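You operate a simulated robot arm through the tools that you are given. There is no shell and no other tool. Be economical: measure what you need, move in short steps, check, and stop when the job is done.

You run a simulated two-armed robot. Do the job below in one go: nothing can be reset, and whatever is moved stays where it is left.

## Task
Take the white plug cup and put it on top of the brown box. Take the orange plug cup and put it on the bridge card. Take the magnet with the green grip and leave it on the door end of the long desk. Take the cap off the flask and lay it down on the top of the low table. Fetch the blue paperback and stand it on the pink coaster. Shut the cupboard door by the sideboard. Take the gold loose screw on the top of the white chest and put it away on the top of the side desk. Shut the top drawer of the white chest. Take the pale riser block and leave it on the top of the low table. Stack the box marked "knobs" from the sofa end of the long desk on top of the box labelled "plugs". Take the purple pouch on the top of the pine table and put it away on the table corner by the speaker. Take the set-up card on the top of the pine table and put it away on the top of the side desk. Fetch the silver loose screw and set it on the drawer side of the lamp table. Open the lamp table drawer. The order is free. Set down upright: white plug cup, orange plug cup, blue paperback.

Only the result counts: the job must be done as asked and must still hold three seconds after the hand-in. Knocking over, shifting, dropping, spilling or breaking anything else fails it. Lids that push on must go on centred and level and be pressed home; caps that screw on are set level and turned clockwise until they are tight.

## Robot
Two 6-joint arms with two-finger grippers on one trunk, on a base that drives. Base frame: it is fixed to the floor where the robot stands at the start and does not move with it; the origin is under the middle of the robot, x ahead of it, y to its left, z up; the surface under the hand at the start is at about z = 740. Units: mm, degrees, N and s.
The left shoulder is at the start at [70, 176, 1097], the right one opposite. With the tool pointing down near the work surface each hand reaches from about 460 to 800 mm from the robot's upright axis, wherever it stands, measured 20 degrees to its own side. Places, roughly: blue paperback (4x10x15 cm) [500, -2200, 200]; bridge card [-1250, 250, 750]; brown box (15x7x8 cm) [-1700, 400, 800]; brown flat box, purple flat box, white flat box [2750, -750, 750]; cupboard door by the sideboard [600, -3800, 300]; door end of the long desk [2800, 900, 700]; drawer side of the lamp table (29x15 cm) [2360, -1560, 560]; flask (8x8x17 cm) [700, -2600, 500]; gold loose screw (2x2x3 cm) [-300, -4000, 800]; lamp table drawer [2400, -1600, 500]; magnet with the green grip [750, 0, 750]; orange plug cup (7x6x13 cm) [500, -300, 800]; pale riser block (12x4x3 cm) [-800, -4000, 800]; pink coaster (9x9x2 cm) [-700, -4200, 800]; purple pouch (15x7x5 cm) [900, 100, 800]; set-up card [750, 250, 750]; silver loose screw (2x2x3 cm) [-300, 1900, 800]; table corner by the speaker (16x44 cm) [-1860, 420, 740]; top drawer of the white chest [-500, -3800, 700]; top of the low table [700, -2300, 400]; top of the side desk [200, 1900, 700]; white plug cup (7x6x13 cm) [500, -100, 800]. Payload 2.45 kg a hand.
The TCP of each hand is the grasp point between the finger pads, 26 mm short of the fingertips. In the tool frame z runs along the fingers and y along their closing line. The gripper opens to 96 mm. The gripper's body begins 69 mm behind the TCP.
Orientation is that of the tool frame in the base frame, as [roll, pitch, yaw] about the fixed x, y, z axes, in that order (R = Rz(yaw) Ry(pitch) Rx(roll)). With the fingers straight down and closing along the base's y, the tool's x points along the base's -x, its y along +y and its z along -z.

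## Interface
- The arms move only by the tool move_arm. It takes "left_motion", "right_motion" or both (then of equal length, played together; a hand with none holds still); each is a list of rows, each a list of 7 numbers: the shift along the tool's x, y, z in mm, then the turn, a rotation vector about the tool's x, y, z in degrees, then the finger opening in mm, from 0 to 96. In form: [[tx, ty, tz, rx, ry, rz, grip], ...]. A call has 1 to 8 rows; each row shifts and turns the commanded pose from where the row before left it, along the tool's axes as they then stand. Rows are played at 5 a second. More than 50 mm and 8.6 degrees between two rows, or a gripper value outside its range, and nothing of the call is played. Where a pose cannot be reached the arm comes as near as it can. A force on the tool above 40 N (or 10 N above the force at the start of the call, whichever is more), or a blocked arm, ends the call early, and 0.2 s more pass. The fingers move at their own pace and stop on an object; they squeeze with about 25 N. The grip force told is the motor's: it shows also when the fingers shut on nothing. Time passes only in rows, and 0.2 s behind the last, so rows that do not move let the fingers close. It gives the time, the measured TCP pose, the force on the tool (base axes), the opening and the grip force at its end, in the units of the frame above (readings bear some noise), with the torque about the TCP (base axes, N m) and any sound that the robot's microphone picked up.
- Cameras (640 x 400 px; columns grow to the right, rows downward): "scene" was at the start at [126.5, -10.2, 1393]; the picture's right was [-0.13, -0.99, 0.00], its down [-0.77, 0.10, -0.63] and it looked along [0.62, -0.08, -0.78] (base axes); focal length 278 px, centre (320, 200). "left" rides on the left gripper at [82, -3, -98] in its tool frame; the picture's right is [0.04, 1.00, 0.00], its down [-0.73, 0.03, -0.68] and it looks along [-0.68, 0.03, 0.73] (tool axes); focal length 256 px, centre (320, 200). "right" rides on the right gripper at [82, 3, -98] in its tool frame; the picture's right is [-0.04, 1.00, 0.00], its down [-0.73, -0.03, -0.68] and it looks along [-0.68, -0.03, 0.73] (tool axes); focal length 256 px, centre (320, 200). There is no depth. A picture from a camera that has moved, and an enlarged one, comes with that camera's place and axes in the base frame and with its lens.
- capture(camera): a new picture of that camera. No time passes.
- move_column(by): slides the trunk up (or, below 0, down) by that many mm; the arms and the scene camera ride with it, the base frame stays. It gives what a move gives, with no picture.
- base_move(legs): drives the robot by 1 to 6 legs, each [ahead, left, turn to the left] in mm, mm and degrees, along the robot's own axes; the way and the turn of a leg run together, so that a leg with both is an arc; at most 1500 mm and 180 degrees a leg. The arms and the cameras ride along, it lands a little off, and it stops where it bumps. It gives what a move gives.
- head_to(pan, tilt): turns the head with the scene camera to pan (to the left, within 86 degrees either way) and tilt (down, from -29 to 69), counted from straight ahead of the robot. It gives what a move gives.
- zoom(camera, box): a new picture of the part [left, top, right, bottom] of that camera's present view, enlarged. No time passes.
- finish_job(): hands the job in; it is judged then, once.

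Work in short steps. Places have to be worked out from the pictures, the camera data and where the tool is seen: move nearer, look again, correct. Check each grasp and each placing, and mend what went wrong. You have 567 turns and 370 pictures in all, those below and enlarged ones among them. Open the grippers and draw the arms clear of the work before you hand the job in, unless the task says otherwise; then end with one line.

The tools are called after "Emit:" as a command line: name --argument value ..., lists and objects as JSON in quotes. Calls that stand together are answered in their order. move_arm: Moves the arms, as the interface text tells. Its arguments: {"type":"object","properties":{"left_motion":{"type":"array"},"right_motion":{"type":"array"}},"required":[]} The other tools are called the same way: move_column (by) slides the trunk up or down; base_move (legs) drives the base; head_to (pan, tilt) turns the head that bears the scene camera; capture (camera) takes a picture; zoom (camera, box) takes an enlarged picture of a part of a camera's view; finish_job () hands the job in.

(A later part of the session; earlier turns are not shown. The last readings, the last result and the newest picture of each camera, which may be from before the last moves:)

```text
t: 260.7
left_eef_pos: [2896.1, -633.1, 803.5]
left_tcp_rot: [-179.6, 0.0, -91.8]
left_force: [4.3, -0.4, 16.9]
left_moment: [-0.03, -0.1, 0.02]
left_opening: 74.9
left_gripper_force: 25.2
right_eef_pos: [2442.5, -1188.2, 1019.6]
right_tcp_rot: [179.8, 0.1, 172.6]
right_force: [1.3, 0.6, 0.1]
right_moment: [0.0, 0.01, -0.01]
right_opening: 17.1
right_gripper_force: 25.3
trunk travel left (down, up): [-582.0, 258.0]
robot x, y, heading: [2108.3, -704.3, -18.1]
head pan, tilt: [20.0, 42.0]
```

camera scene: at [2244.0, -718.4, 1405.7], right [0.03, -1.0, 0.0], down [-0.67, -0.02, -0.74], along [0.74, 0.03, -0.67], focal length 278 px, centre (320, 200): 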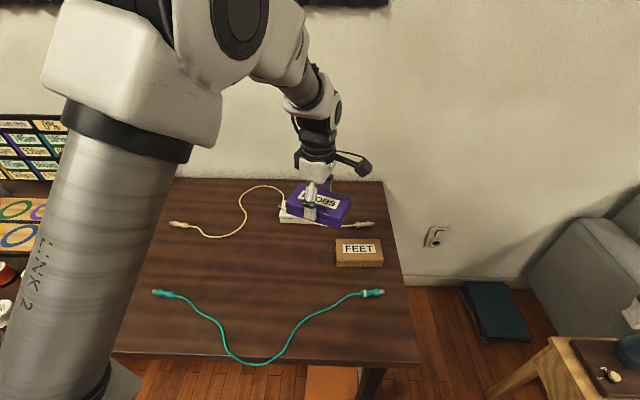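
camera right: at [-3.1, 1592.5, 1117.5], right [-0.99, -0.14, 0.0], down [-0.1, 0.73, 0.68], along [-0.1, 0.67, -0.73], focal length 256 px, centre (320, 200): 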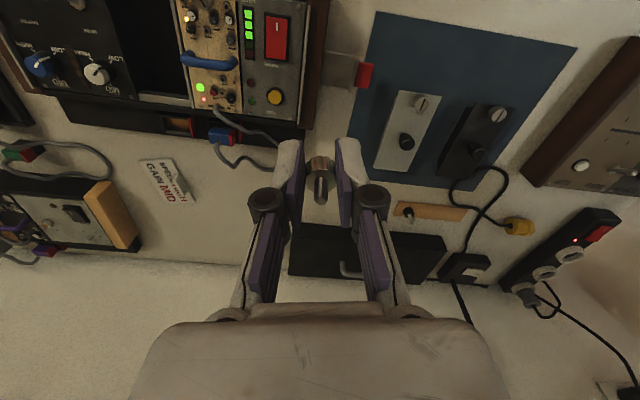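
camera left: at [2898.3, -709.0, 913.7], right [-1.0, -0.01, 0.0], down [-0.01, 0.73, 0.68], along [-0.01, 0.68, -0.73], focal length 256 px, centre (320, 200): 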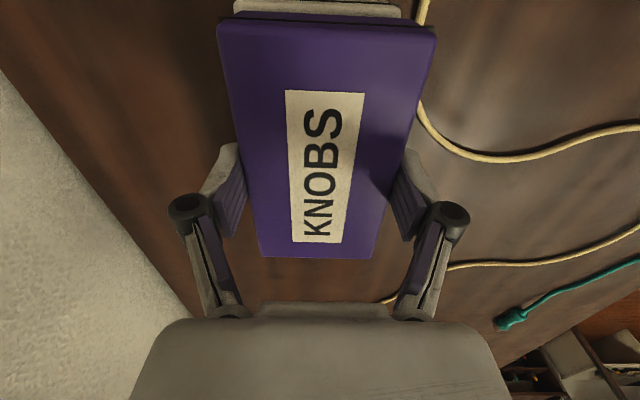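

Contact at the predicted height. I release and rise.

Emit:
move_arm --left_motion '[[0, 0, -1, 0, 0, 0, 80], [0, 0, 0, 0, 0, 0, 95], [0, 0, 0, 0, 0, 0, 95], [0, 0, -40, 0, 0, 0, 95], [0, 0, -45, 0, 0, 0, 95], [0, 0, -45, 0, 0, 0, 95], [0, 0, -45, 0, 0, 0, 95], [0, 0, -45, 0, 0, 0, 95]]'

Emit:
zoom --camera "scene" --box '[180, 120, 420, 320]'

Emit:
capture --camera "left"

```text
t: 262.5
left_eef_pos: [2895.0, -634.4, 1024.2]
left_tcp_rot: [-179.8, 0.2, -91.7]
left_force: [0.3, -0.2, 0.0]
left_moment: [0.02, -0.02, 0.0]
left_opening: 95.3
left_gripper_force: 0.2
right_eef_pos: [2442.6, -1188.4, 1019.3]
right_tcp_rot: [-179.9, 0.0, 172.6]
right_force: [0.3, 0.0, -0.8]
right_moment: [0.0, 0.02, 0.0]
right_opening: 17.3
right_gripper_force: 24.9
trunk travel left (down, up): [-582.0, 258.0]
robot x, y, heading: [2111.2, -707.9, -18.2]
head pan, tilt: [20.0, 42.0]
```

```text
2.00 times, centred on (300, 220) of scene
camera zoom: at [2243.1, -718.5, 1405.7], right [0.03, -1.0, 0.0], down [-0.67, -0.02, -0.74], along [0.74, 0.03, -0.67], focal length 557 px, centre (360, 160)
```

zoom: 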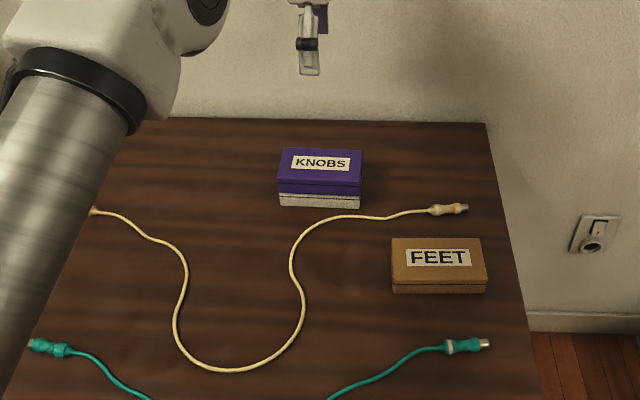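

```text
256 pictures are left
camera left: at [2896.8, -716.0, 1121.8], right [-1.0, -0.01, 0.0], down [-0.01, 0.73, 0.68], along [-0.01, 0.68, -0.73], focal length 256 px, centre (320, 200)
```

left: 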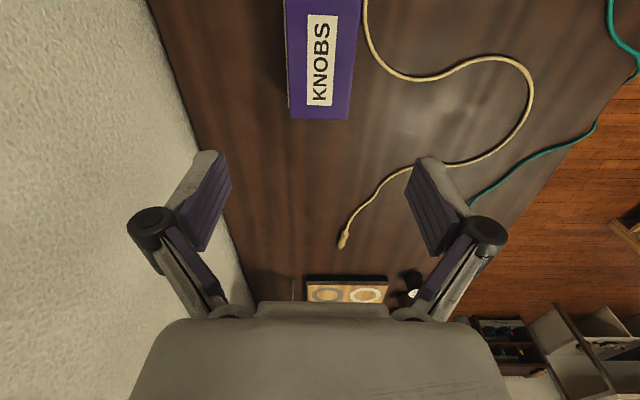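

The stack is good. I back away, straighten up and move to the front of the lamp table.

Emit:
base_move --legs '[[-330, 0, 0], [0, 0, 18], [0, -850, 0]]'

Emit:
head_to --pan 0 --tilt 40

Emit:
capture --camera "scene"

```text
t: 269.8
left_eef_pos: [2526.3, -1131.1, 1021.1]
left_tcp_rot: [-179.9, 0.1, -72.8]
left_force: [-1.0, 0.5, 0.1]
left_moment: [0.0, -0.02, 0.0]
left_opening: 94.9
left_gripper_force: 0.1
right_eef_pos: [2279.8, -1799.9, 1019.0]
right_tcp_rot: [-179.9, 0.0, -168.4]
right_force: [-0.7, 0.4, -1.2]
right_moment: [0.01, 0.01, -0.02]
right_opening: 17.0
right_gripper_force: 25.0
trunk travel left (down, up): [-582.0, 258.0]
robot x, y, heading: [1809.6, -1452.9, 1.0]
head pan, tilt: [20.0, 42.0]
```

```text
t: 270.6
left_eef_pos: [2526.7, -1130.7, 1023.1]
left_tcp_rot: [-179.9, 0.1, -72.8]
left_force: [-0.4, 0.1, -0.4]
left_moment: [-0.02, 0.01, 0.01]
left_opening: 95.1
left_gripper_force: 0.2
right_eef_pos: [2278.1, -1800.9, 1020.5]
right_tcp_rot: [-179.9, 0.0, -168.3]
right_force: [-0.9, -0.5, -0.2]
right_moment: [-0.02, 0.02, 0.0]
right_opening: 17.0
right_gripper_force: 25.1
trunk travel left (down, up): [-582.0, 258.0]
robot x, y, heading: [1806.9, -1449.9, 1.0]
head pan, tilt: [0.0, 40.0]
```

```text
255 pictures are left
camera scene: at [1943.8, -1450.5, 1408.6], right [0.02, -1.0, 0.0], down [-0.64, -0.01, -0.77], along [0.77, 0.01, -0.64], focal length 278 px, centre (320, 200)
```

scene: 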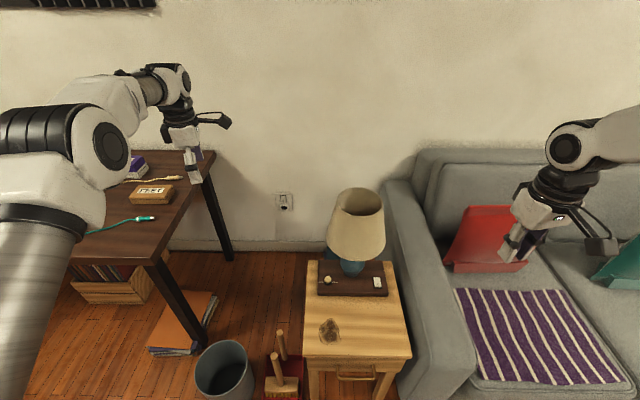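

The lamp table's free strip is on its drawer side (x 2267–2459, y -1708…-1405, z≈560); handle at ≈[2240,-1557,500]. I bring the screw over [2360,-1560] and lower the trunk.

Emit:
move_arm --right_motion '[[-22, 36.5, 0, 0, 0, 0, 10], [-22, 36.5, 0, 0, 0, 0, 10], [-22, 36.5, 0, 0, 0, 0, 10], [-22, 36.5, 0, 0, 0, 0, 10], [-22, 36.5, 0, 0, 0, 0, 10], [-22, 36.5, 0, 0, 0, 0, 10]]'

Emit:
move_column --by -230

Emit:
capture --camera "scene"

Emit:
capture --camera "right"

```text
t: 272.0
left_eef_pos: [2527.5, -1129.6, 1019.9]
left_tcp_rot: [180.0, 0.1, -72.8]
left_force: [0.2, 0.7, 0.3]
left_moment: [-0.02, -0.01, 0.01]
left_opening: 94.9
left_gripper_force: 0.0
right_eef_pos: [2367.8, -1563.4, 1025.8]
right_tcp_rot: [179.0, 0.7, -169.1]
right_force: [0.1, 0.0, 0.7]
right_moment: [-0.03, 0.01, -0.01]
right_opening: 17.2
right_gripper_force: 25.3
trunk travel left (down, up): [-582.0, 258.0]
robot x, y, heading: [1806.2, -1455.4, 1.1]
head pan, tilt: [0.0, 40.0]
```

```text
t: 274.4
left_eef_pos: [2526.2, -1131.1, 791.9]
left_tcp_rot: [-179.9, 0.1, -72.8]
left_force: [-0.1, -0.7, 0.1]
left_moment: [-0.04, 0.01, 0.03]
left_opening: 95.1
left_gripper_force: 0.1
right_eef_pos: [2366.2, -1564.0, 791.6]
right_tcp_rot: [178.9, 0.2, -169.1]
right_force: [-0.6, -0.2, -0.8]
right_moment: [-0.01, -0.01, -0.01]
right_opening: 17.0
right_gripper_force: 25.1
trunk travel left (down, up): [-352.0, 488.0]
robot x, y, heading: [1806.3, -1452.7, 1.2]
head pan, tilt: [0.0, 40.0]
```

```text
254 pictures are left
camera scene: at [1943.6, -1450.7, 1178.7], right [0.02, -1.0, 0.0], down [-0.64, -0.01, -0.77], along [0.77, 0.01, -0.64], focal length 278 px, centre (320, 200)
```

scene: 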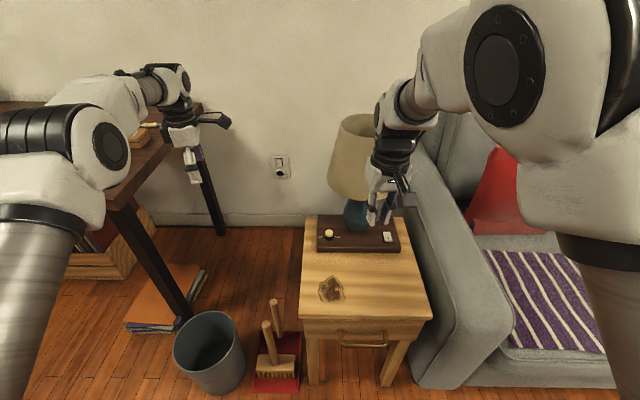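

```text
253 pictures are left
camera right: at [2286.9, -1579.1, 890.1], right [-0.15, 0.99, 0.02], down [0.73, 0.1, 0.68], along [0.67, 0.12, -0.73], focal length 256 px, centre (320, 200)
```

right: 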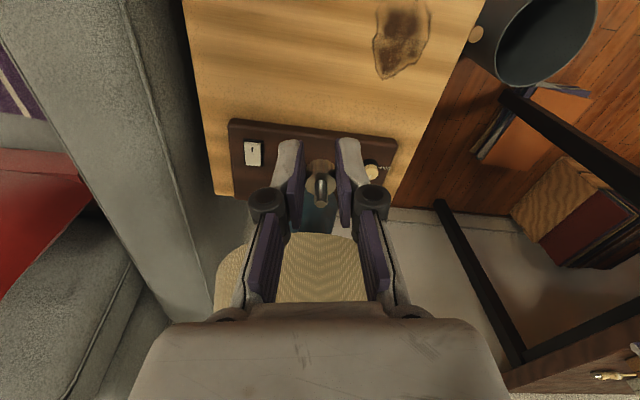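

Clear of lamp and tray. I shift slightly toward the front and lower to near contact (TCP≈595).

Emit:
move_arm --right_motion '[[14, 0, 40, 1.1, 0, 0, 10], [0, 0, 45, 0, 0, 0, 10], [0, 0, 45, 0, 0, 0, 10], [0, 0, 40, 0, 0, 0, 10], [0, 0, 20, 0, 0, 0, 10], [0, 0, 0, 0, 0, 0, 10]]'

Emit:
zoom --camera "scene" --box '[290, 180, 450, 340]'

Emit:
zoom --camera "right" --box '[240, 90, 400, 210]'

```text
t: 275.8
left_eef_pos: [2527.3, -1132.2, 791.8]
left_tcp_rot: [-179.9, 0.1, -72.7]
left_force: [-0.9, 0.0, 0.4]
left_moment: [-0.01, -0.04, 0.02]
left_opening: 95.0
left_gripper_force: 0.1
right_eef_pos: [2351.3, -1567.5, 597.7]
right_tcp_rot: [-179.1, -0.1, -168.6]
right_force: [-0.3, 0.2, 0.1]
right_moment: [-0.02, 0.01, -0.01]
right_opening: 17.1
right_gripper_force: 25.3
trunk travel left (down, up): [-352.0, 488.0]
robot x, y, heading: [1806.3, -1451.2, 0.9]
head pan, tilt: [0.0, 40.0]
```

```text
2.50 times, centred on (370, 260) of scene
camera zoom: at [1943.6, -1450.7, 1178.7], right [0.02, -1.0, 0.0], down [-0.64, -0.01, -0.77], along [0.77, 0.01, -0.64], focal length 696 px, centre (195, 50)
```

zoom: 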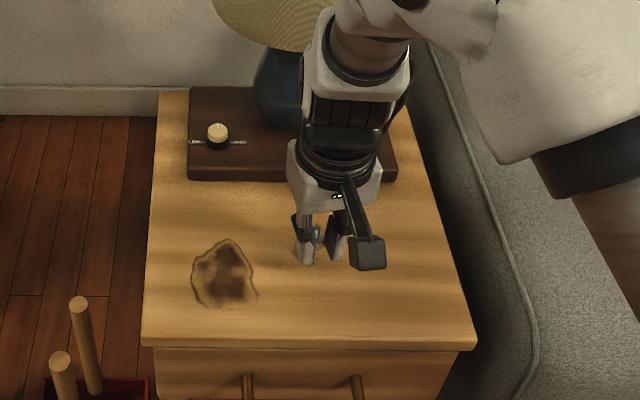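

```text
3.33 times, centred on (320, 150) of right
camera zoom: at [2271.3, -1579.0, 696.7], right [-0.16, 0.99, -0.02], down [0.72, 0.13, 0.68], along [0.67, 0.09, -0.74], focal length 853 px, centre (320, 367)
```

zoom: 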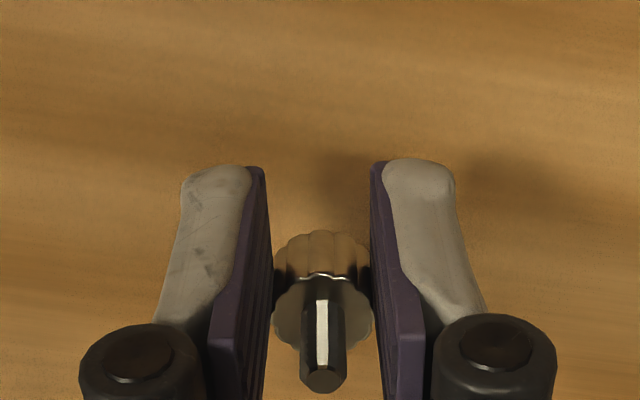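

I lower in small steps until contact.

Emit:
move_arm --right_motion '[[0, 0, 5, -0.9, 0, 0, 10], [0, 0, 3, 0, 0, 0, 10], [0, 0, 2, 0, 0, 0, 10], [0, 0, 0, 0, 0, 0, 10]]'

Emit:
move_arm --right_motion '[[0, 0, 2, 0, 0, 0, 10], [0, 0, 0, 0, 0, 0, 10]]'

```text
t: 276.8
left_eef_pos: [2526.8, -1131.1, 793.2]
left_tcp_rot: [-179.8, 0.1, -72.8]
left_force: [1.1, -0.5, -0.3]
left_moment: [0.01, 0.01, -0.01]
left_opening: 95.1
left_gripper_force: 0.0
right_eef_pos: [2351.0, -1566.1, 588.9]
right_tcp_rot: [-179.6, 0.0, -168.4]
right_force: [-0.4, -0.6, 0.5]
right_moment: [-0.01, -0.02, 0.02]
right_opening: 17.1
right_gripper_force: 24.8
trunk travel left (down, up): [-352.0, 488.0]
robot x, y, heading: [1804.5, -1455.2, 1.0]
head pan, tilt: [0.0, 40.0]
```

```text
t: 277.4
left_eef_pos: [2525.7, -1130.2, 792.0]
left_tcp_rot: [-179.9, 0.2, -72.8]
left_force: [0.3, -0.1, 0.2]
left_moment: [0.02, 0.02, 0.04]
left_opening: 95.0
left_gripper_force: 0.0
right_eef_pos: [2351.2, -1567.1, 587.5]
right_tcp_rot: [-179.8, 0.0, -168.3]
right_force: [-0.4, 0.1, -0.8]
right_moment: [0.0, -0.01, 0.02]
right_opening: 17.0
right_gripper_force: 25.5
trunk travel left (down, up): [-352.0, 488.0]
robot x, y, heading: [1811.9, -1448.5, 1.0]
head pan, tilt: [0.0, 40.0]
```

Emit:
move_arm --right_motion '[[0, 0, 2, 0, 0, 0, 10], [0, 0, 2, 0, 0, 0, 10], [0, 0, 0, 0, 0, 0, 10]]'

Emit:
zoom --camera "right" --box '[240, 90, 400, 210]'

```text
t: 278.2
left_eef_pos: [2527.2, -1131.3, 791.4]
left_tcp_rot: [-179.9, 0.0, -72.9]
left_force: [0.4, -0.6, 0.2]
left_moment: [0.0, 0.01, 0.02]
left_opening: 95.2
left_gripper_force: 0.1
right_eef_pos: [2351.8, -1567.0, 583.4]
right_tcp_rot: [-179.7, 0.0, -168.4]
right_force: [-0.1, 0.8, -0.5]
right_moment: [0.01, 0.01, -0.04]
right_opening: 16.9
right_gripper_force: 24.9
trunk travel left (down, up): [-352.0, 488.0]
robot x, y, heading: [1807.4, -1456.1, 0.8]
head pan, tilt: [0.0, 40.0]
```

```text
3.33 times, centred on (320, 150) of right
camera zoom: at [2272.3, -1579.5, 682.2], right [-0.16, 0.99, 0.0], down [0.72, 0.12, 0.68], along [0.67, 0.11, -0.73], focal length 853 px, centre (320, 367)
```

zoom: 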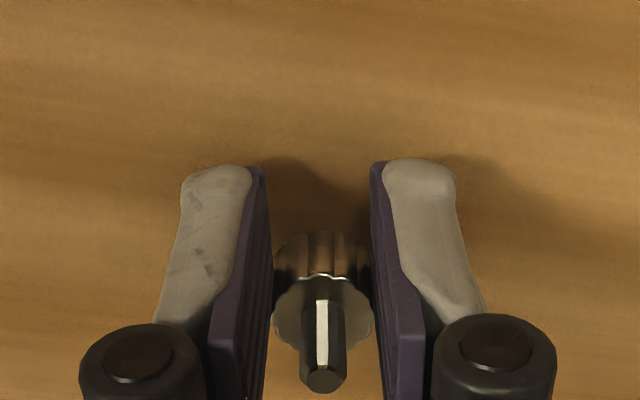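

Still no contact; I keep lowering gently.

Emit:
move_arm --right_motion '[[0, 0, 2, 0, 0, 0, 10], [0, 0, 2, 0, 0, 0, 10], [0, 0, 2, 0, 0, 0, 10], [0, 0, 0, 0, 0, 0, 10]]'

Emit:
move_arm --right_motion '[[0, 0, 2, 0, 0, 0, 10], [0, 0, 2, 0, 0, 0, 10], [0, 0, 0, 0, 0, 0, 10]]'

```text
t: 279.2
left_eef_pos: [2526.1, -1130.4, 793.4]
left_tcp_rot: [-179.9, 0.1, -72.8]
left_force: [0.3, 0.1, 0.6]
left_moment: [0.0, -0.01, -0.01]
left_opening: 94.8
left_gripper_force: 0.1
right_eef_pos: [2351.6, -1566.0, 579.1]
right_tcp_rot: [-179.8, 0.2, -168.4]
right_force: [-0.3, -0.4, 13.0]
right_moment: [0.01, -0.16, -0.01]
right_opening: 17.0
right_gripper_force: 25.0
trunk travel left (down, up): [-352.0, 488.0]
robot x, y, heading: [1809.5, -1456.6, 0.7]
head pan, tilt: [0.0, 40.0]
```

```text
t: 280.0
left_eef_pos: [2524.7, -1130.7, 794.5]
left_tcp_rot: [-179.8, 0.1, -72.8]
left_force: [-0.2, -0.1, 0.5]
left_moment: [0.03, 0.03, -0.02]
left_opening: 95.0
left_gripper_force: 0.1
right_eef_pos: [2352.5, -1566.6, 575.5]
right_tcp_rot: [-179.7, 0.3, -168.4]
right_force: [3.0, -3.1, 32.1]
right_moment: [0.16, -0.06, -0.04]
right_opening: 16.8
right_gripper_force: 25.3
trunk travel left (down, up): [-352.0, 488.0]
robot x, y, heading: [1808.6, -1455.5, 1.1]
head pan, tilt: [0.0, 40.0]
```

Firm contact. I ease up 2 mm, release, and rise.

Emit:
move_arm --right_motion '[[0, 0, -3, 0, 0, 0, 17], [0, 0, 0, 0, 0, 0, 30], [0, 0, 0, 0, 0, 0, 40], [0, 0, -20, 0, 0, 0, 40], [0, 0, -45, 0, 0, 0, 40], [0, 0, -45, 0, 0, 0, 40], [10, 0, -40, 0, 0, 0, 40]]'

Emit:
capture --camera "right"

```text
t: 281.8
left_eef_pos: [2526.2, -1130.5, 791.7]
left_tcp_rot: [-179.9, 0.1, -72.8]
left_force: [0.0, 0.3, 0.0]
left_moment: [0.03, -0.01, 0.0]
left_opening: 95.0
left_gripper_force: 0.1
right_eef_pos: [2321.2, -1574.6, 666.4]
right_tcp_rot: [177.1, -7.6, -169.5]
right_force: [-0.5, -0.3, -0.4]
right_moment: [0.01, 0.03, 0.0]
right_opening: 39.9
right_gripper_force: 0.1
trunk travel left (down, up): [-352.0, 488.0]
robot x, y, heading: [1808.5, -1455.0, 1.0]
head pan, tilt: [0.0, 40.0]
stopped in row 7 (right hand): the arm was blocked; the commanded pose is now the measured one
```

```text
249 pictures are left
camera right: at [2256.1, -1589.3, 775.1], right [-0.13, 0.99, 0.05], down [0.82, 0.08, 0.57], along [0.56, 0.11, -0.82], focal length 256 px, centre (320, 200)
```

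right: 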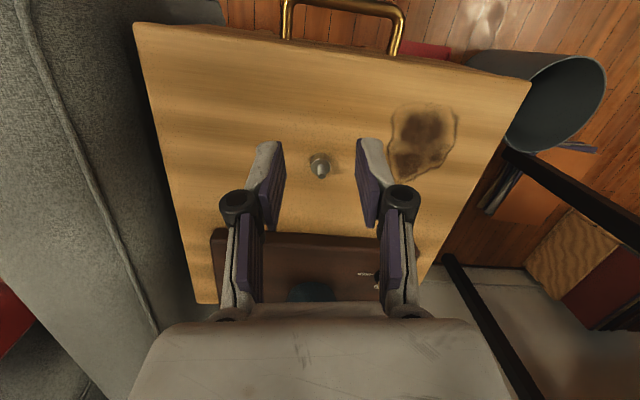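

The silver screw stands on the drawer side. Now the drawer: I back off, shift so that the left hand faces the handle, and get a good view.

Emit:
base_move --legs '[[-200, 0, 0], [0, -285, -1]]'

Emit:
head_to --pan 12 --tilt 38

Emit:
capture --camera "scene"

Emit:
zoom --camera "scene" --box '[220, 100, 420, 280]'

```text
t: 285.0
left_eef_pos: [2334.0, -1428.5, 791.9]
left_tcp_rot: [-179.9, 0.1, -73.9]
left_force: [-0.1, -0.1, 0.4]
left_moment: [-0.01, -0.05, 0.03]
left_opening: 95.0
left_gripper_force: 0.0
right_eef_pos: [2120.8, -1868.7, 667.9]
right_tcp_rot: [177.0, -7.5, -170.7]
right_force: [0.5, -0.6, 0.0]
right_moment: [0.0, -0.01, -0.02]
right_opening: 40.0
right_gripper_force: 0.1
trunk travel left (down, up): [-352.0, 488.0]
robot x, y, heading: [1610.3, -1738.6, -0.0]
head pan, tilt: [0.0, 40.0]
```

```text
t: 285.7
left_eef_pos: [2334.0, -1427.5, 791.6]
left_tcp_rot: [-179.9, 0.1, -73.9]
left_force: [-0.3, 0.4, 0.3]
left_moment: [-0.01, -0.02, -0.01]
left_opening: 95.0
left_gripper_force: 0.2
right_eef_pos: [2120.7, -1868.4, 668.1]
right_tcp_rot: [177.0, -7.4, -170.7]
right_force: [-0.2, 0.3, -0.1]
right_moment: [0.0, -0.02, 0.02]
right_opening: 40.0
right_gripper_force: 0.0
trunk travel left (down, up): [-352.0, 488.0]
robot x, y, heading: [1613.6, -1733.2, 0.0]
head pan, tilt: [12.0, 38.0]
```

```text
248 pictures are left
camera scene: at [1745.0, -1718.9, 1181.6], right [0.21, -0.98, 0.0], down [-0.6, -0.13, -0.79], along [0.77, 0.16, -0.62], focal length 278 px, centre (320, 200)
```

scene: 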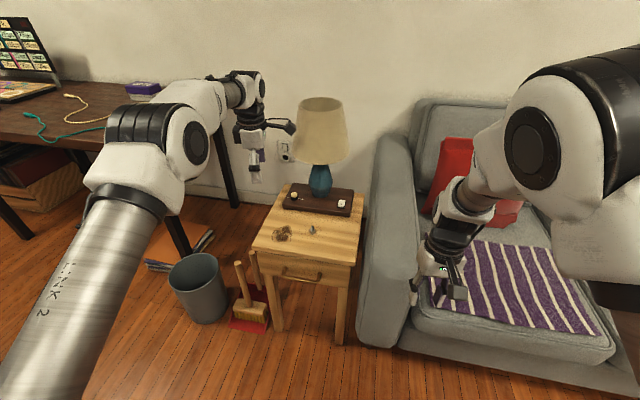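

```text
2.22 times, centred on (320, 190) of scene
camera zoom: at [1745.0, -1718.9, 1181.6], right [0.21, -0.98, 0.0], down [-0.6, -0.13, -0.79], along [0.77, 0.16, -0.62], focal length 619 px, centre (320, 222)
```

zoom: 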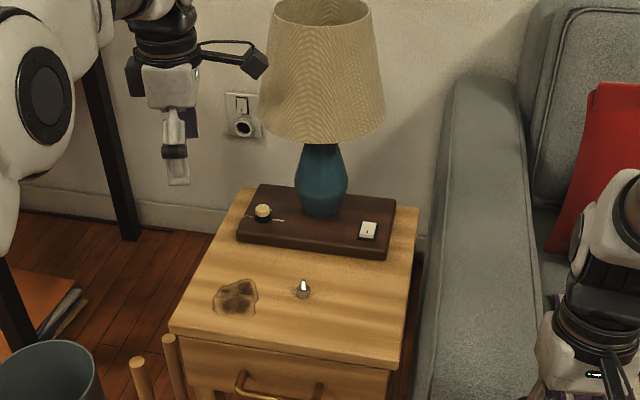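

I zoom onto the handle.

Emit:
zoom --camera "scene" --box '[240, 220, 370, 320]'

```text
4.00 times, centred on (305, 270) of scene
camera zoom: at [1745.0, -1718.9, 1181.6], right [0.21, -0.98, 0.0], down [-0.6, -0.13, -0.79], along [0.77, 0.16, -0.62], focal length 1114 px, centre (380, -80)
```

zoom: 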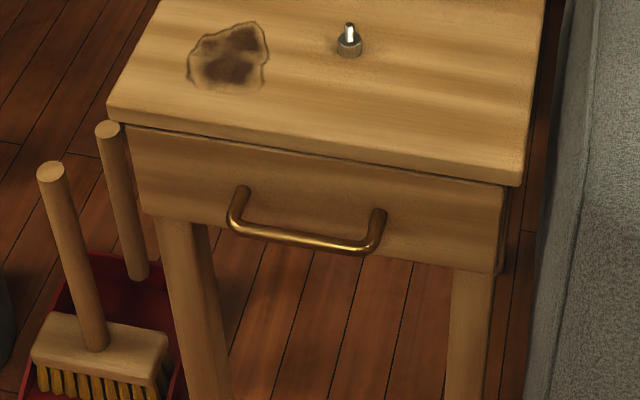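

Handle bar ≈[2232,-1557,475], standoff ≈36 mm. I back off 170 mm and pitch the left hand so its fingers point forward, closing vertically.

Emit:
base_move --legs '[[-170, 0, 0]]'

Emit:
move_arm --left_motion '[[0, 0, 0, 0, 0, 8, 60], [0, 0, 0, 0, 0, 8, 60], [0, 0, 0, 8.3, 0, 0, 60], [0, 0, 0, 8.3, 0, 0, 60], [0, 0, 0, 8.3, 0, 0, 60], [0, 0, 0, 8.3, 0, 0, 60], [0, 0, 0, 8.3, 0, 0, 60], [0, 0, 0, 8.3, 0, 0, 60]]'

Emit:
move_arm --left_motion '[[0, 0, 0, 8.3, 0, 0, 60], [0, 0, 0, 8.3, 0, 0, 60], [0, 0, 0, 8.3, 0, 0, 60]]'

Emit:
capture --camera "scene"

```text
t: 287.2
left_eef_pos: [2164.1, -1428.8, 793.1]
left_tcp_rot: [-179.9, 0.1, -73.8]
left_force: [-0.3, 0.0, 0.5]
left_moment: [0.0, 0.01, 0.0]
left_opening: 95.0
left_gripper_force: 0.0
right_eef_pos: [1948.9, -1868.9, 668.7]
right_tcp_rot: [177.0, -7.5, -170.9]
right_force: [-1.0, -0.6, -0.2]
right_moment: [-0.03, -0.04, 0.01]
right_opening: 40.1
right_gripper_force: 0.0
trunk travel left (down, up): [-352.0, 488.0]
robot x, y, heading: [1441.5, -1738.3, -0.1]
head pan, tilt: [12.0, 38.0]
```

```text
t: 289.0
left_eef_pos: [2164.7, -1428.1, 792.1]
left_tcp_rot: [-130.2, 0.1, -89.9]
left_force: [0.0, -0.9, -0.6]
left_moment: [-0.04, 0.02, 0.0]
left_opening: 60.0
left_gripper_force: 0.0
right_eef_pos: [1951.0, -1868.8, 667.7]
right_tcp_rot: [177.0, -7.5, -170.9]
right_force: [0.3, 0.0, -0.3]
right_moment: [0.01, 0.01, 0.02]
right_opening: 39.9
right_gripper_force: 0.1
trunk travel left (down, up): [-352.0, 488.0]
robot x, y, heading: [1439.3, -1737.9, -0.1]
head pan, tilt: [12.0, 38.0]
```

```text
t: 289.8
left_eef_pos: [2164.8, -1428.6, 790.9]
left_tcp_rot: [-105.2, 0.1, -89.9]
left_force: [0.5, 0.6, 1.3]
left_moment: [-0.03, 0.05, -0.02]
left_opening: 59.8
left_gripper_force: 0.0
right_eef_pos: [1951.5, -1868.3, 667.5]
right_tcp_rot: [177.0, -7.6, -171.0]
right_force: [-0.2, -0.4, 0.5]
right_moment: [-0.01, -0.01, 0.05]
right_opening: 39.9
right_gripper_force: 0.2
trunk travel left (down, up): [-352.0, 488.0]
robot x, y, heading: [1439.7, -1735.5, -0.3]
head pan, tilt: [12.0, 38.0]
```

```text
245 pictures are left
camera scene: at [1575.3, -1718.2, 1181.6], right [0.2, -0.98, 0.0], down [-0.6, -0.13, -0.79], along [0.77, 0.16, -0.62], focal length 278 px, centre (320, 200)
```

scene: 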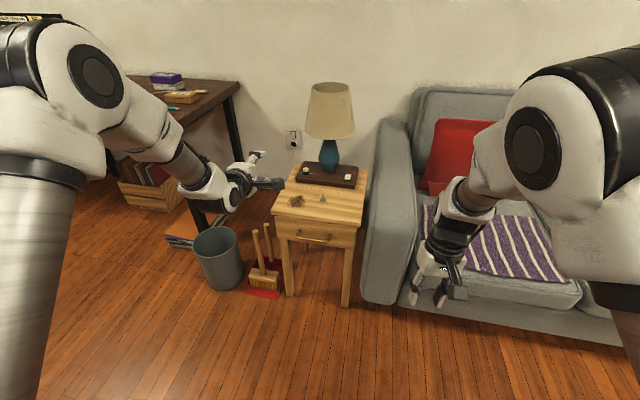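

The pose works. I lower the trunk 310 mm and slide the hand across to the handle's y, staying 60 mm in front of it.

Emit:
move_column --by -310

Emit:
move_arm --left_motion '[[43, 0, 0, 0, 0, 0, 60], [43, 0, 0, 0, 0, 0, 60], [43, 0, 0, 0, 0, 0, 60], [0, 0, 0, 0, 0, 0, 60]]'

Emit:
capture --camera "left"

Emit:
capture --camera "scene"

```text
t: 292.9
left_eef_pos: [2165.0, -1429.0, 482.4]
left_tcp_rot: [-105.2, 0.0, -89.9]
left_force: [0.5, -0.8, 0.3]
left_moment: [-0.02, 0.0, 0.01]
left_opening: 59.8
left_gripper_force: 0.0
right_eef_pos: [1950.2, -1868.0, 356.9]
right_tcp_rot: [177.0, -7.5, -170.8]
right_force: [0.5, 0.8, -1.0]
right_moment: [0.0, -0.01, -0.01]
right_opening: 40.0
right_gripper_force: 0.1
trunk travel left (down, up): [-42.0, 798.0]
robot x, y, heading: [1439.1, -1737.8, -0.1]
head pan, tilt: [12.0, 38.0]
```

```text
t: 293.9
left_eef_pos: [2162.6, -1556.3, 481.3]
left_tcp_rot: [-105.3, 0.1, -89.9]
left_force: [1.4, -0.1, -0.1]
left_moment: [0.01, 0.0, 0.02]
left_opening: 60.2
left_gripper_force: 0.1
right_eef_pos: [1951.0, -1868.4, 357.6]
right_tcp_rot: [177.1, -7.5, -170.8]
right_force: [-0.8, -0.6, -0.6]
right_moment: [0.01, 0.03, -0.02]
right_opening: 39.9
right_gripper_force: 0.0
trunk travel left (down, up): [-42.0, 798.0]
robot x, y, heading: [1436.3, -1735.8, -0.2]
head pan, tilt: [12.0, 38.0]
```

```text
244 pictures are left
camera left: at [2070.4, -1637.5, 510.5], right [-0.26, -0.04, -0.96], down [-0.66, 0.73, 0.15], along [0.7, 0.68, -0.22], focal length 256 px, centre (320, 200)
```

left: 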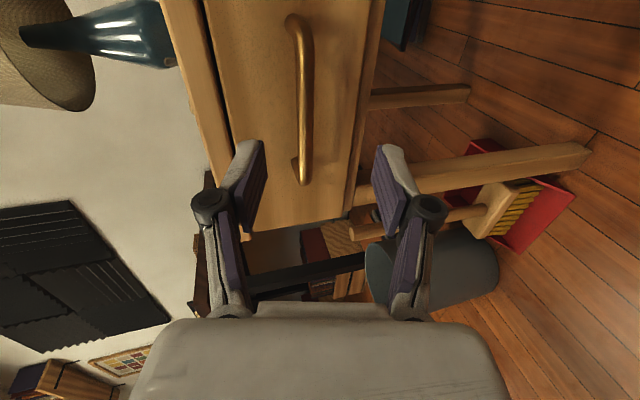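

```text
243 pictures are left
camera scene: at [1574.7, -1718.6, 871.6], right [0.2, -0.98, 0.0], down [-0.6, -0.13, -0.79], along [0.77, 0.16, -0.62], focal length 278 px, centre (320, 200)
```

scene: 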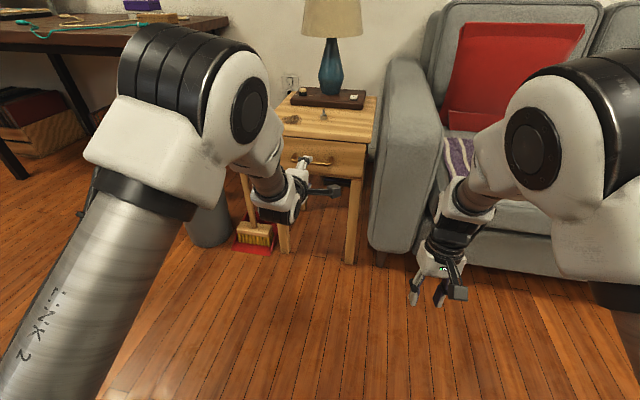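

The bar lines up in height within ~10 mm. I adjust up and advance 60 mm so the bar sits between the fingers.

Emit:
move_arm --left_motion '[[0, -10.5, -3, 0, 0, 0, 60], [0, 0, 25, 0, 0, 0, 60], [0, 0, 25, 0, 0, 0, 60], [0, 0, 14, 0, 0, 0, 60], [0, 0, 0, 0, 0, 0, 60]]'

Emit:
capture --camera "left"

Emit:
zoom --camera "scene" --box '[240, 80, 400, 220]'

```text
t: 295.1
left_eef_pos: [2226.4, -1556.6, 475.5]
left_tcp_rot: [-105.2, 0.1, -89.9]
left_force: [-0.4, 0.3, -0.2]
left_moment: [-0.01, -0.02, 0.04]
left_opening: 60.0
left_gripper_force: 0.2
right_eef_pos: [1950.9, -1870.2, 358.3]
right_tcp_rot: [177.0, -7.5, -170.9]
right_force: [-0.5, 0.0, -0.2]
right_moment: [0.0, 0.01, 0.01]
right_opening: 40.0
right_gripper_force: 0.0
trunk travel left (down, up): [-42.0, 798.0]
robot x, y, heading: [1439.8, -1735.9, -0.2]
head pan, tilt: [12.0, 38.0]
```

```text
242 pictures are left
camera left: at [2133.2, -1637.1, 504.6], right [-0.26, -0.04, -0.96], down [-0.66, 0.73, 0.15], along [0.7, 0.68, -0.22], focal length 256 px, centre (320, 200)
```

left: 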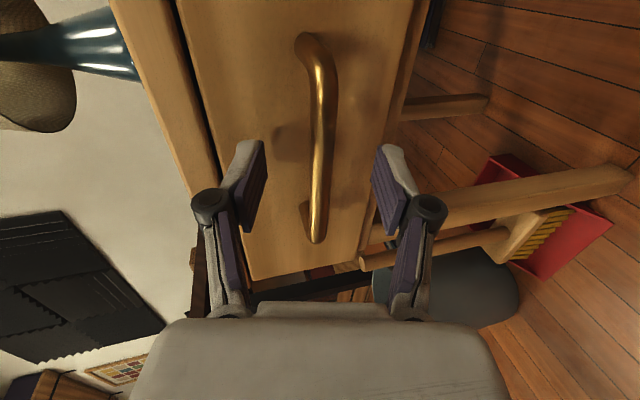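

```text
2.86 times, centred on (320, 150) of scene
camera zoom: at [1574.8, -1718.5, 871.6], right [0.2, -0.98, 0.0], down [-0.6, -0.13, -0.79], along [0.77, 0.16, -0.62], focal length 796 px, centre (320, 343)
```

zoom: 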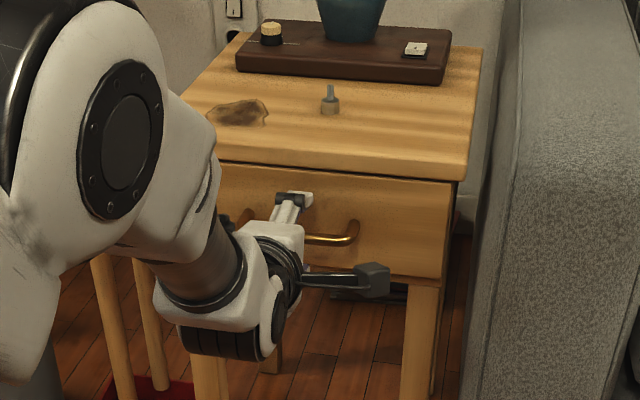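

The bar passes exactly between the pads. I close on it.

Emit:
move_arm --left_motion '[[0, 0, 0, 0, 0, 0, 30], [0, 0, 0, 0, 0, 0, 0], [0, 0, 0, 0, 0, 0, 0], [0, 0, 0, 0, 0, 0, 0]]'

Emit:
zoom --camera "left" --box '[200, 20, 440, 240]'

```text
t: 296.1
left_eef_pos: [2226.0, -1556.7, 475.3]
left_tcp_rot: [-105.2, 0.2, -89.9]
left_force: [-2.7, -0.7, -0.3]
left_moment: [0.03, 0.02, 0.0]
left_opening: 10.8
left_gripper_force: 38.8
right_eef_pos: [1950.2, -1868.5, 357.5]
right_tcp_rot: [177.0, -7.4, -170.9]
right_force: [-0.5, 0.5, 0.8]
right_moment: [-0.02, 0.05, -0.01]
right_opening: 40.0
right_gripper_force: 0.1
trunk travel left (down, up): [-42.0, 798.0]
robot x, y, heading: [1439.0, -1735.0, -0.2]
head pan, tilt: [12.0, 38.0]
```

```text
1.82 times, centred on (320, 130) of left
camera zoom: at [2132.8, -1637.1, 504.6], right [-0.26, -0.04, -0.96], down [-0.66, 0.73, 0.15], along [0.7, 0.68, -0.22], focal length 465 px, centre (320, 327)
```

zoom: 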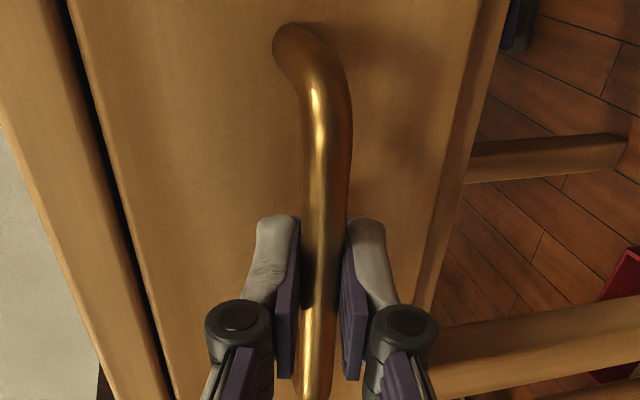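

Handle gripped (11 mm). I pull straight back with the arm.

Emit:
move_arm --left_motion '[[0, 5, -19, 0, 0, 0, 0], [0, 8, -30, 0, 0, 0, 0], [0, 8, -30, 0, 0, 0, 0], [0, 0, 0, 0, 0, 0, 0]]'

Emit:
zoom --camera "scene" --box '[220, 60, 400, 240]'

```text
t: 297.1
left_eef_pos: [2144.0, -1556.7, 473.9]
left_tcp_rot: [-105.4, 0.1, -89.9]
left_force: [-0.6, 6.6, -8.1]
left_moment: [0.17, 0.07, 0.28]
left_opening: 11.1
left_gripper_force: 37.9
right_eef_pos: [1950.4, -1869.3, 356.6]
right_tcp_rot: [177.0, -7.6, -170.8]
right_force: [0.4, -0.5, -0.4]
right_moment: [0.0, 0.02, -0.01]
right_opening: 39.9
right_gripper_force: 0.1
trunk travel left (down, up): [-42.0, 798.0]
robot x, y, heading: [1440.6, -1738.2, -0.2]
head pan, tilt: [12.0, 38.0]
```

```text
2.22 times, centred on (310, 150) of scene
camera zoom: at [1575.4, -1718.0, 871.4], right [0.2, -0.98, 0.0], down [-0.6, -0.13, -0.79], along [0.77, 0.16, -0.62], focal length 619 px, centre (342, 311)
```

zoom: 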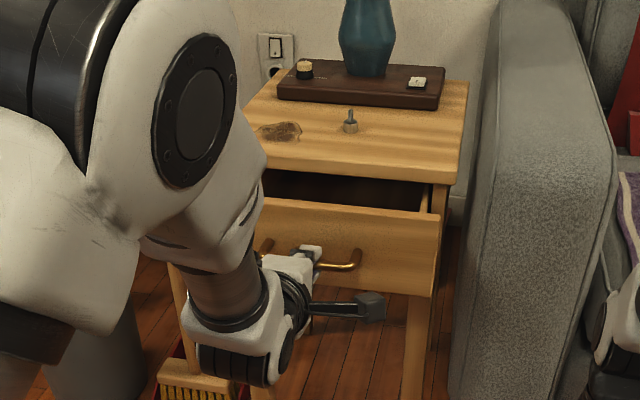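

The drawer slides out (82 mm). I keep pulling.

Emit:
move_arm --left_motion '[[0, 8, -30, 0, 0, 0, 0], [0, 8, -30, 0, 0, 0, 0], [0, 8, -30, 0, 0, 0, 0], [0, 0, 0, 0, 0, 0, 0]]'

Emit:
zoom --camera "scene" --box '[220, 60, 400, 240]'

```text
t: 298.1
left_eef_pos: [2052.7, -1552.2, 475.3]
left_tcp_rot: [-105.7, -1.0, -89.2]
left_force: [0.5, -32.7, 7.1]
left_moment: [0.81, -0.09, -0.66]
left_opening: 11.9
left_gripper_force: 38.9
right_eef_pos: [1949.2, -1870.7, 357.6]
right_tcp_rot: [176.9, -7.5, -171.1]
right_force: [-0.4, -0.1, -0.8]
right_moment: [0.01, 0.0, 0.04]
right_opening: 39.8
right_gripper_force: 0.0
trunk travel left (down, up): [-42.0, 798.0]
robot x, y, heading: [1437.9, -1734.0, -0.3]
head pan, tilt: [12.0, 38.0]
```

```text
2.22 times, centred on (310, 150) of scene
camera zoom: at [1574.2, -1721.2, 871.9], right [0.2, -0.98, 0.0], down [-0.6, -0.12, -0.79], along [0.77, 0.16, -0.61], focal length 619 px, centre (342, 311)
```

zoom: 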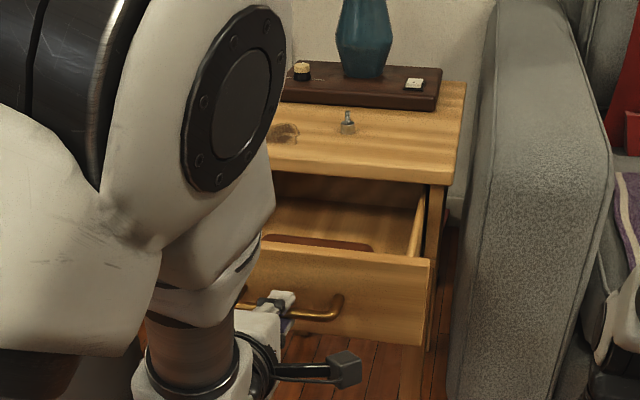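

Open by ~174 mm. A little more via the base to reach its stop.

Emit:
base_move --legs '[[-50, 0, 0]]'

Emit:
zoom --camera "scene" --box '[200, 60, 420, 240]'

```text
t: 299.0
left_eef_pos: [2002.6, -1547.1, 474.5]
left_tcp_rot: [-105.5, -1.2, -88.7]
left_force: [9.8, -11.0, -8.9]
left_moment: [0.85, 0.11, -0.48]
left_opening: 11.6
left_gripper_force: 38.0
right_eef_pos: [1901.3, -1868.7, 356.8]
right_tcp_rot: [176.9, -7.7, -170.9]
right_force: [-1.5, 0.2, -0.6]
right_moment: [-0.01, 0.03, -0.03]
right_opening: 39.9
right_gripper_force: 0.0
trunk travel left (down, up): [-42.0, 798.0]
robot x, y, heading: [1388.5, -1735.4, -0.3]
head pan, tilt: [12.0, 38.0]
```

```text
2.22 times, centred on (310, 150) of scene
camera zoom: at [1525.1, -1718.5, 871.3], right [0.2, -0.98, 0.0], down [-0.6, -0.13, -0.79], along [0.77, 0.16, -0.62], focal length 619 px, centre (342, 311)
```

zoom: 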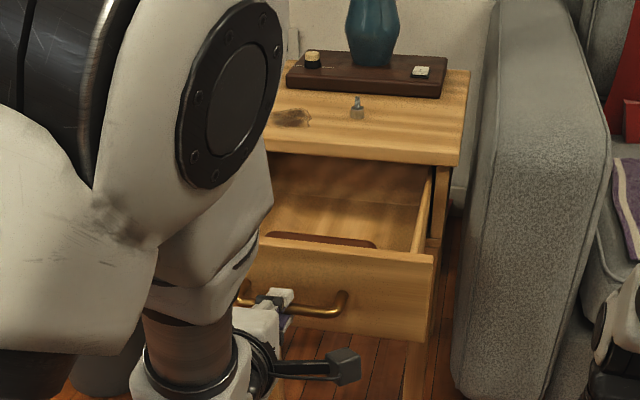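

Drawer is now ~224 mm out. I open the gripper and back away.

Emit:
move_arm --left_motion '[[0, 0, 0, 0, 0, 0, 30], [0, 0, 0, 0, 0, 0, 60], [0, 0, 0, 0, 0, 0, 60]]'

Emit:
base_move --legs '[[-200, 0, 0]]'

Emit:
capture --camera "scene"

```text
t: 299.8
left_eef_pos: [2002.0, -1545.3, 478.5]
left_tcp_rot: [-105.5, -1.5, -88.6]
left_force: [-0.4, -0.8, 0.3]
left_moment: [-0.01, 0.03, -0.02]
left_opening: 59.9
left_gripper_force: 0.0
right_eef_pos: [1900.4, -1868.3, 357.9]
right_tcp_rot: [177.0, -7.5, -170.8]
right_force: [0.4, -1.0, 0.4]
right_moment: [0.0, -0.01, 0.03]
right_opening: 40.2
right_gripper_force: 0.0
trunk travel left (down, up): [-42.0, 798.0]
robot x, y, heading: [1386.6, -1737.8, -0.2]
head pan, tilt: [12.0, 38.0]
```

```text
t: 301.4
left_eef_pos: [1798.9, -1547.0, 477.4]
left_tcp_rot: [-105.5, -1.5, -88.7]
left_force: [-0.4, 0.3, 0.6]
left_moment: [0.02, -0.04, -0.02]
left_opening: 59.9
left_gripper_force: 0.1
right_eef_pos: [1698.1, -1868.5, 359.1]
right_tcp_rot: [177.0, -7.4, -171.0]
right_force: [-0.4, 0.4, 0.3]
right_moment: [0.0, 0.02, -0.01]
right_opening: 40.1
right_gripper_force: 0.0
trunk travel left (down, up): [-42.0, 798.0]
robot x, y, heading: [1185.0, -1731.8, -0.3]
head pan, tilt: [12.0, 38.0]
```

```text
236 pictures are left
camera scene: at [1321.7, -1717.5, 871.6], right [0.2, -0.98, 0.0], down [-0.6, -0.12, -0.79], along [0.77, 0.16, -0.62], focal length 278 px, centre (320, 200)
```

scene: 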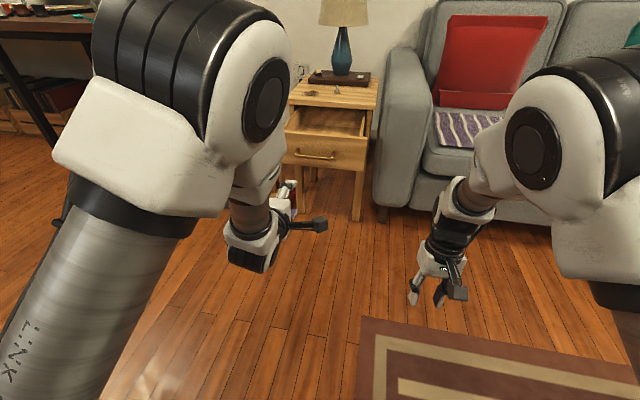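

Drawer is open and the screw still stands. I raise the trunk, level the left hand again and turn toward the low table.

Emit:
move_column --by 540

Emit:
move_arm --left_motion '[[0, 0, 0, -8.3, 0, 0, 60], [0, 0, 0, -8.3, 0, 0, 60], [0, 0, 0, -8.3, 0, 0, 60], [0, 0, 0, -8.3, 0, 0, 60], [0, 0, 0, -8.3, 0, 0, 60], [0, 0, 0, -8.3, 0, 0, 60], [0, 0, 0, -8.3, 0, 0, 60], [0, 0, 0, -8.3, 0, 0, 60]]' --right_motion '[[0, 0, -10, 3, 0, 0, 60], [0, 0, 0, 0, -7.5, 0, 60], [-10, 0, 0, 0, 0, 0, 60], [-10, 0, 0, 0, 0, 0, 60], [-10, 0, 0, 0, 0, 0, 60], [-10, 0, 0, 0, 0, 0, 60], [-10, 0, 0, 0, 0, 0, 60], [-10, 0, 0, 0, 0, 0, 60]]'

Emit:
base_move --legs '[[0, 0, -110]]'

Emit:
head_to --pan -10 --tilt 30

Emit:
capture --camera "scene"

```text
refused: 540 is not a number from -400 to 400
```

```text
t: 303.2
left_eef_pos: [1781.9, -1508.9, 439.2]
left_tcp_rot: [-156.3, 2.7, -86.0]
left_force: [-0.6, 0.1, -0.1]
left_moment: [0.01, -0.03, -0.01]
left_opening: 60.2
left_gripper_force: 0.0
left hand out of reach, approached as far as the arm can: row 5, 6, 7
right_eef_pos: [1758.1, -1856.7, 366.4]
right_tcp_rot: [-179.8, -0.1, -170.7]
right_force: [-0.6, 0.4, -0.6]
right_moment: [-0.03, -0.01, 0.0]
right_opening: 60.0
right_gripper_force: 0.0
trunk travel left (down, up): [-42.0, 798.0]
robot x, y, heading: [1185.7, -1732.5, -0.3]
head pan, tilt: [12.0, 38.0]
```

```text
t: 307.3
left_eef_pos: [1349.9, -2350.3, 438.9]
left_tcp_rot: [-156.2, 2.8, 177.9]
left_force: [-0.3, 0.6, 0.1]
left_moment: [-0.04, 0.01, 0.0]
left_opening: 60.0
left_gripper_force: 0.1
right_eef_pos: [1007.4, -2293.7, 369.2]
right_tcp_rot: [179.9, 0.4, 93.1]
right_force: [11.9, 1.7, -1.7]
right_moment: [-0.04, 0.18, -0.1]
right_opening: 51.6
right_gripper_force: 0.1
trunk travel left (down, up): [-42.0, 798.0]
robot x, y, heading: [1186.4, -1735.3, -96.2]
head pan, tilt: [12.0, 38.0]
stopped in leg 1: the force on the tool passed its limit at 54 N (the readings are from after the stop); the commanded pose is now the measured one
```

```text
t: 308.2
left_eef_pos: [1348.4, -2350.5, 438.0]
left_tcp_rot: [-156.1, 2.7, 178.0]
left_force: [0.3, 0.0, 0.0]
left_moment: [0.04, 0.03, 0.0]
left_opening: 60.3
left_gripper_force: 0.0
right_eef_pos: [1006.9, -2294.2, 369.3]
right_tcp_rot: [179.9, 0.4, 93.2]
right_force: [14.5, 2.8, -0.6]
right_moment: [-0.07, 0.31, -0.05]
right_opening: 50.2
right_gripper_force: 0.0
trunk travel left (down, up): [-42.0, 798.0]
robot x, y, heading: [1189.3, -1738.2, -96.1]
head pan, tilt: [-10.0, 30.0]
```

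```text
235 pictures are left
camera scene: at [1157.1, -1871.5, 884.0], right [-0.96, 0.28, 0.0], down [0.14, 0.48, -0.87], along [-0.24, -0.83, -0.5], focal length 278 px, centre (320, 200)
```

scene: 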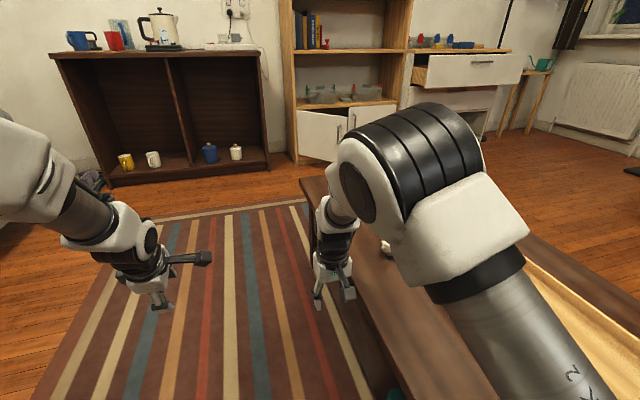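

My trunk raise was refused and the turn brought the right hand against the low table's side. I rotate back a bit at once, then raise the trunk in two steps and inspect.

Emit:
base_move --legs '[[0, 0, 15]]'

Emit:
move_column --by 400

Emit:
move_column --by 142

Emit:
head_to --pan -45 --tilt 42

Emit:
capture --camera "scene"

```text
t: 309.5
left_eef_pos: [1499.2, -2288.1, 439.3]
left_tcp_rot: [-156.1, 2.8, -167.3]
left_force: [0.7, 0.3, -0.7]
left_moment: [0.0, -0.05, -0.02]
left_opening: 60.0
left_gripper_force: 0.0
right_eef_pos: [1155.3, -2321.2, 369.9]
right_tcp_rot: [179.9, 0.5, 107.9]
right_force: [0.5, -0.7, -0.2]
right_moment: [-0.04, -0.02, 0.0]
right_opening: 59.8
right_gripper_force: 0.1
trunk travel left (down, up): [-42.0, 798.0]
robot x, y, heading: [1185.1, -1733.6, -81.3]
head pan, tilt: [-10.0, 30.0]
```

```text
t: 313.3
left_eef_pos: [1500.3, -2288.9, 838.1]
left_tcp_rot: [-156.1, 2.7, -167.3]
left_force: [-0.2, -0.2, -0.2]
left_moment: [0.0, 0.01, -0.02]
left_opening: 60.2
left_gripper_force: 0.0
right_eef_pos: [1155.1, -2321.3, 768.4]
right_tcp_rot: [180.0, 0.5, 107.9]
right_force: [0.9, -0.1, 0.0]
right_moment: [0.02, -0.02, -0.04]
right_opening: 60.0
right_gripper_force: 0.1
trunk travel left (down, up): [-442.0, 398.0]
robot x, y, heading: [1186.6, -1734.8, -81.4]
head pan, tilt: [-10.0, 30.0]
```

```text
t: 315.0
left_eef_pos: [1500.1, -2289.0, 981.5]
left_tcp_rot: [-156.2, 2.8, -167.3]
left_force: [-0.3, 0.4, -0.3]
left_moment: [0.02, 0.0, -0.03]
left_opening: 60.1
left_gripper_force: 0.1
right_eef_pos: [1155.7, -2320.6, 911.2]
right_tcp_rot: [179.9, 0.4, 108.0]
right_force: [1.0, -0.3, 0.5]
right_moment: [0.02, 0.03, 0.01]
right_opening: 60.1
right_gripper_force: 0.1
trunk travel left (down, up): [-584.0, 256.0]
robot x, y, heading: [1183.6, -1731.5, -81.3]
head pan, tilt: [-10.0, 30.0]
```

```text
t: 316.0
left_eef_pos: [1499.2, -2290.1, 980.3]
left_tcp_rot: [-156.2, 2.8, -167.3]
left_force: [0.2, -0.8, -0.5]
left_moment: [-0.01, 0.0, 0.03]
left_opening: 60.1
left_gripper_force: 0.1
right_eef_pos: [1155.7, -2321.6, 909.5]
right_tcp_rot: [179.9, 0.6, 107.9]
right_force: [0.1, 0.8, 0.4]
right_moment: [-0.01, -0.02, 0.04]
right_opening: 60.0
right_gripper_force: 0.0
trunk travel left (down, up): [-584.0, 256.0]
robot x, y, heading: [1182.7, -1729.6, -81.3]
head pan, tilt: [-45.0, 42.0]
```

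```text
234 pictures are left
camera scene: at [1145.2, -1851.9, 1407.7], right [-0.81, 0.59, 0.0], down [0.4, 0.54, -0.74], along [-0.44, -0.6, -0.67], focal length 278 px, centre (320, 200)
```

scene: 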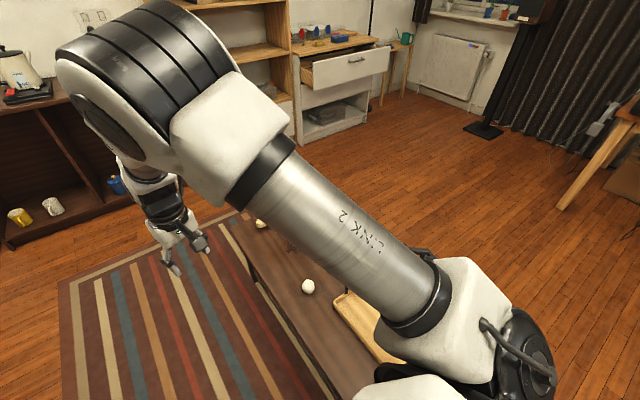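

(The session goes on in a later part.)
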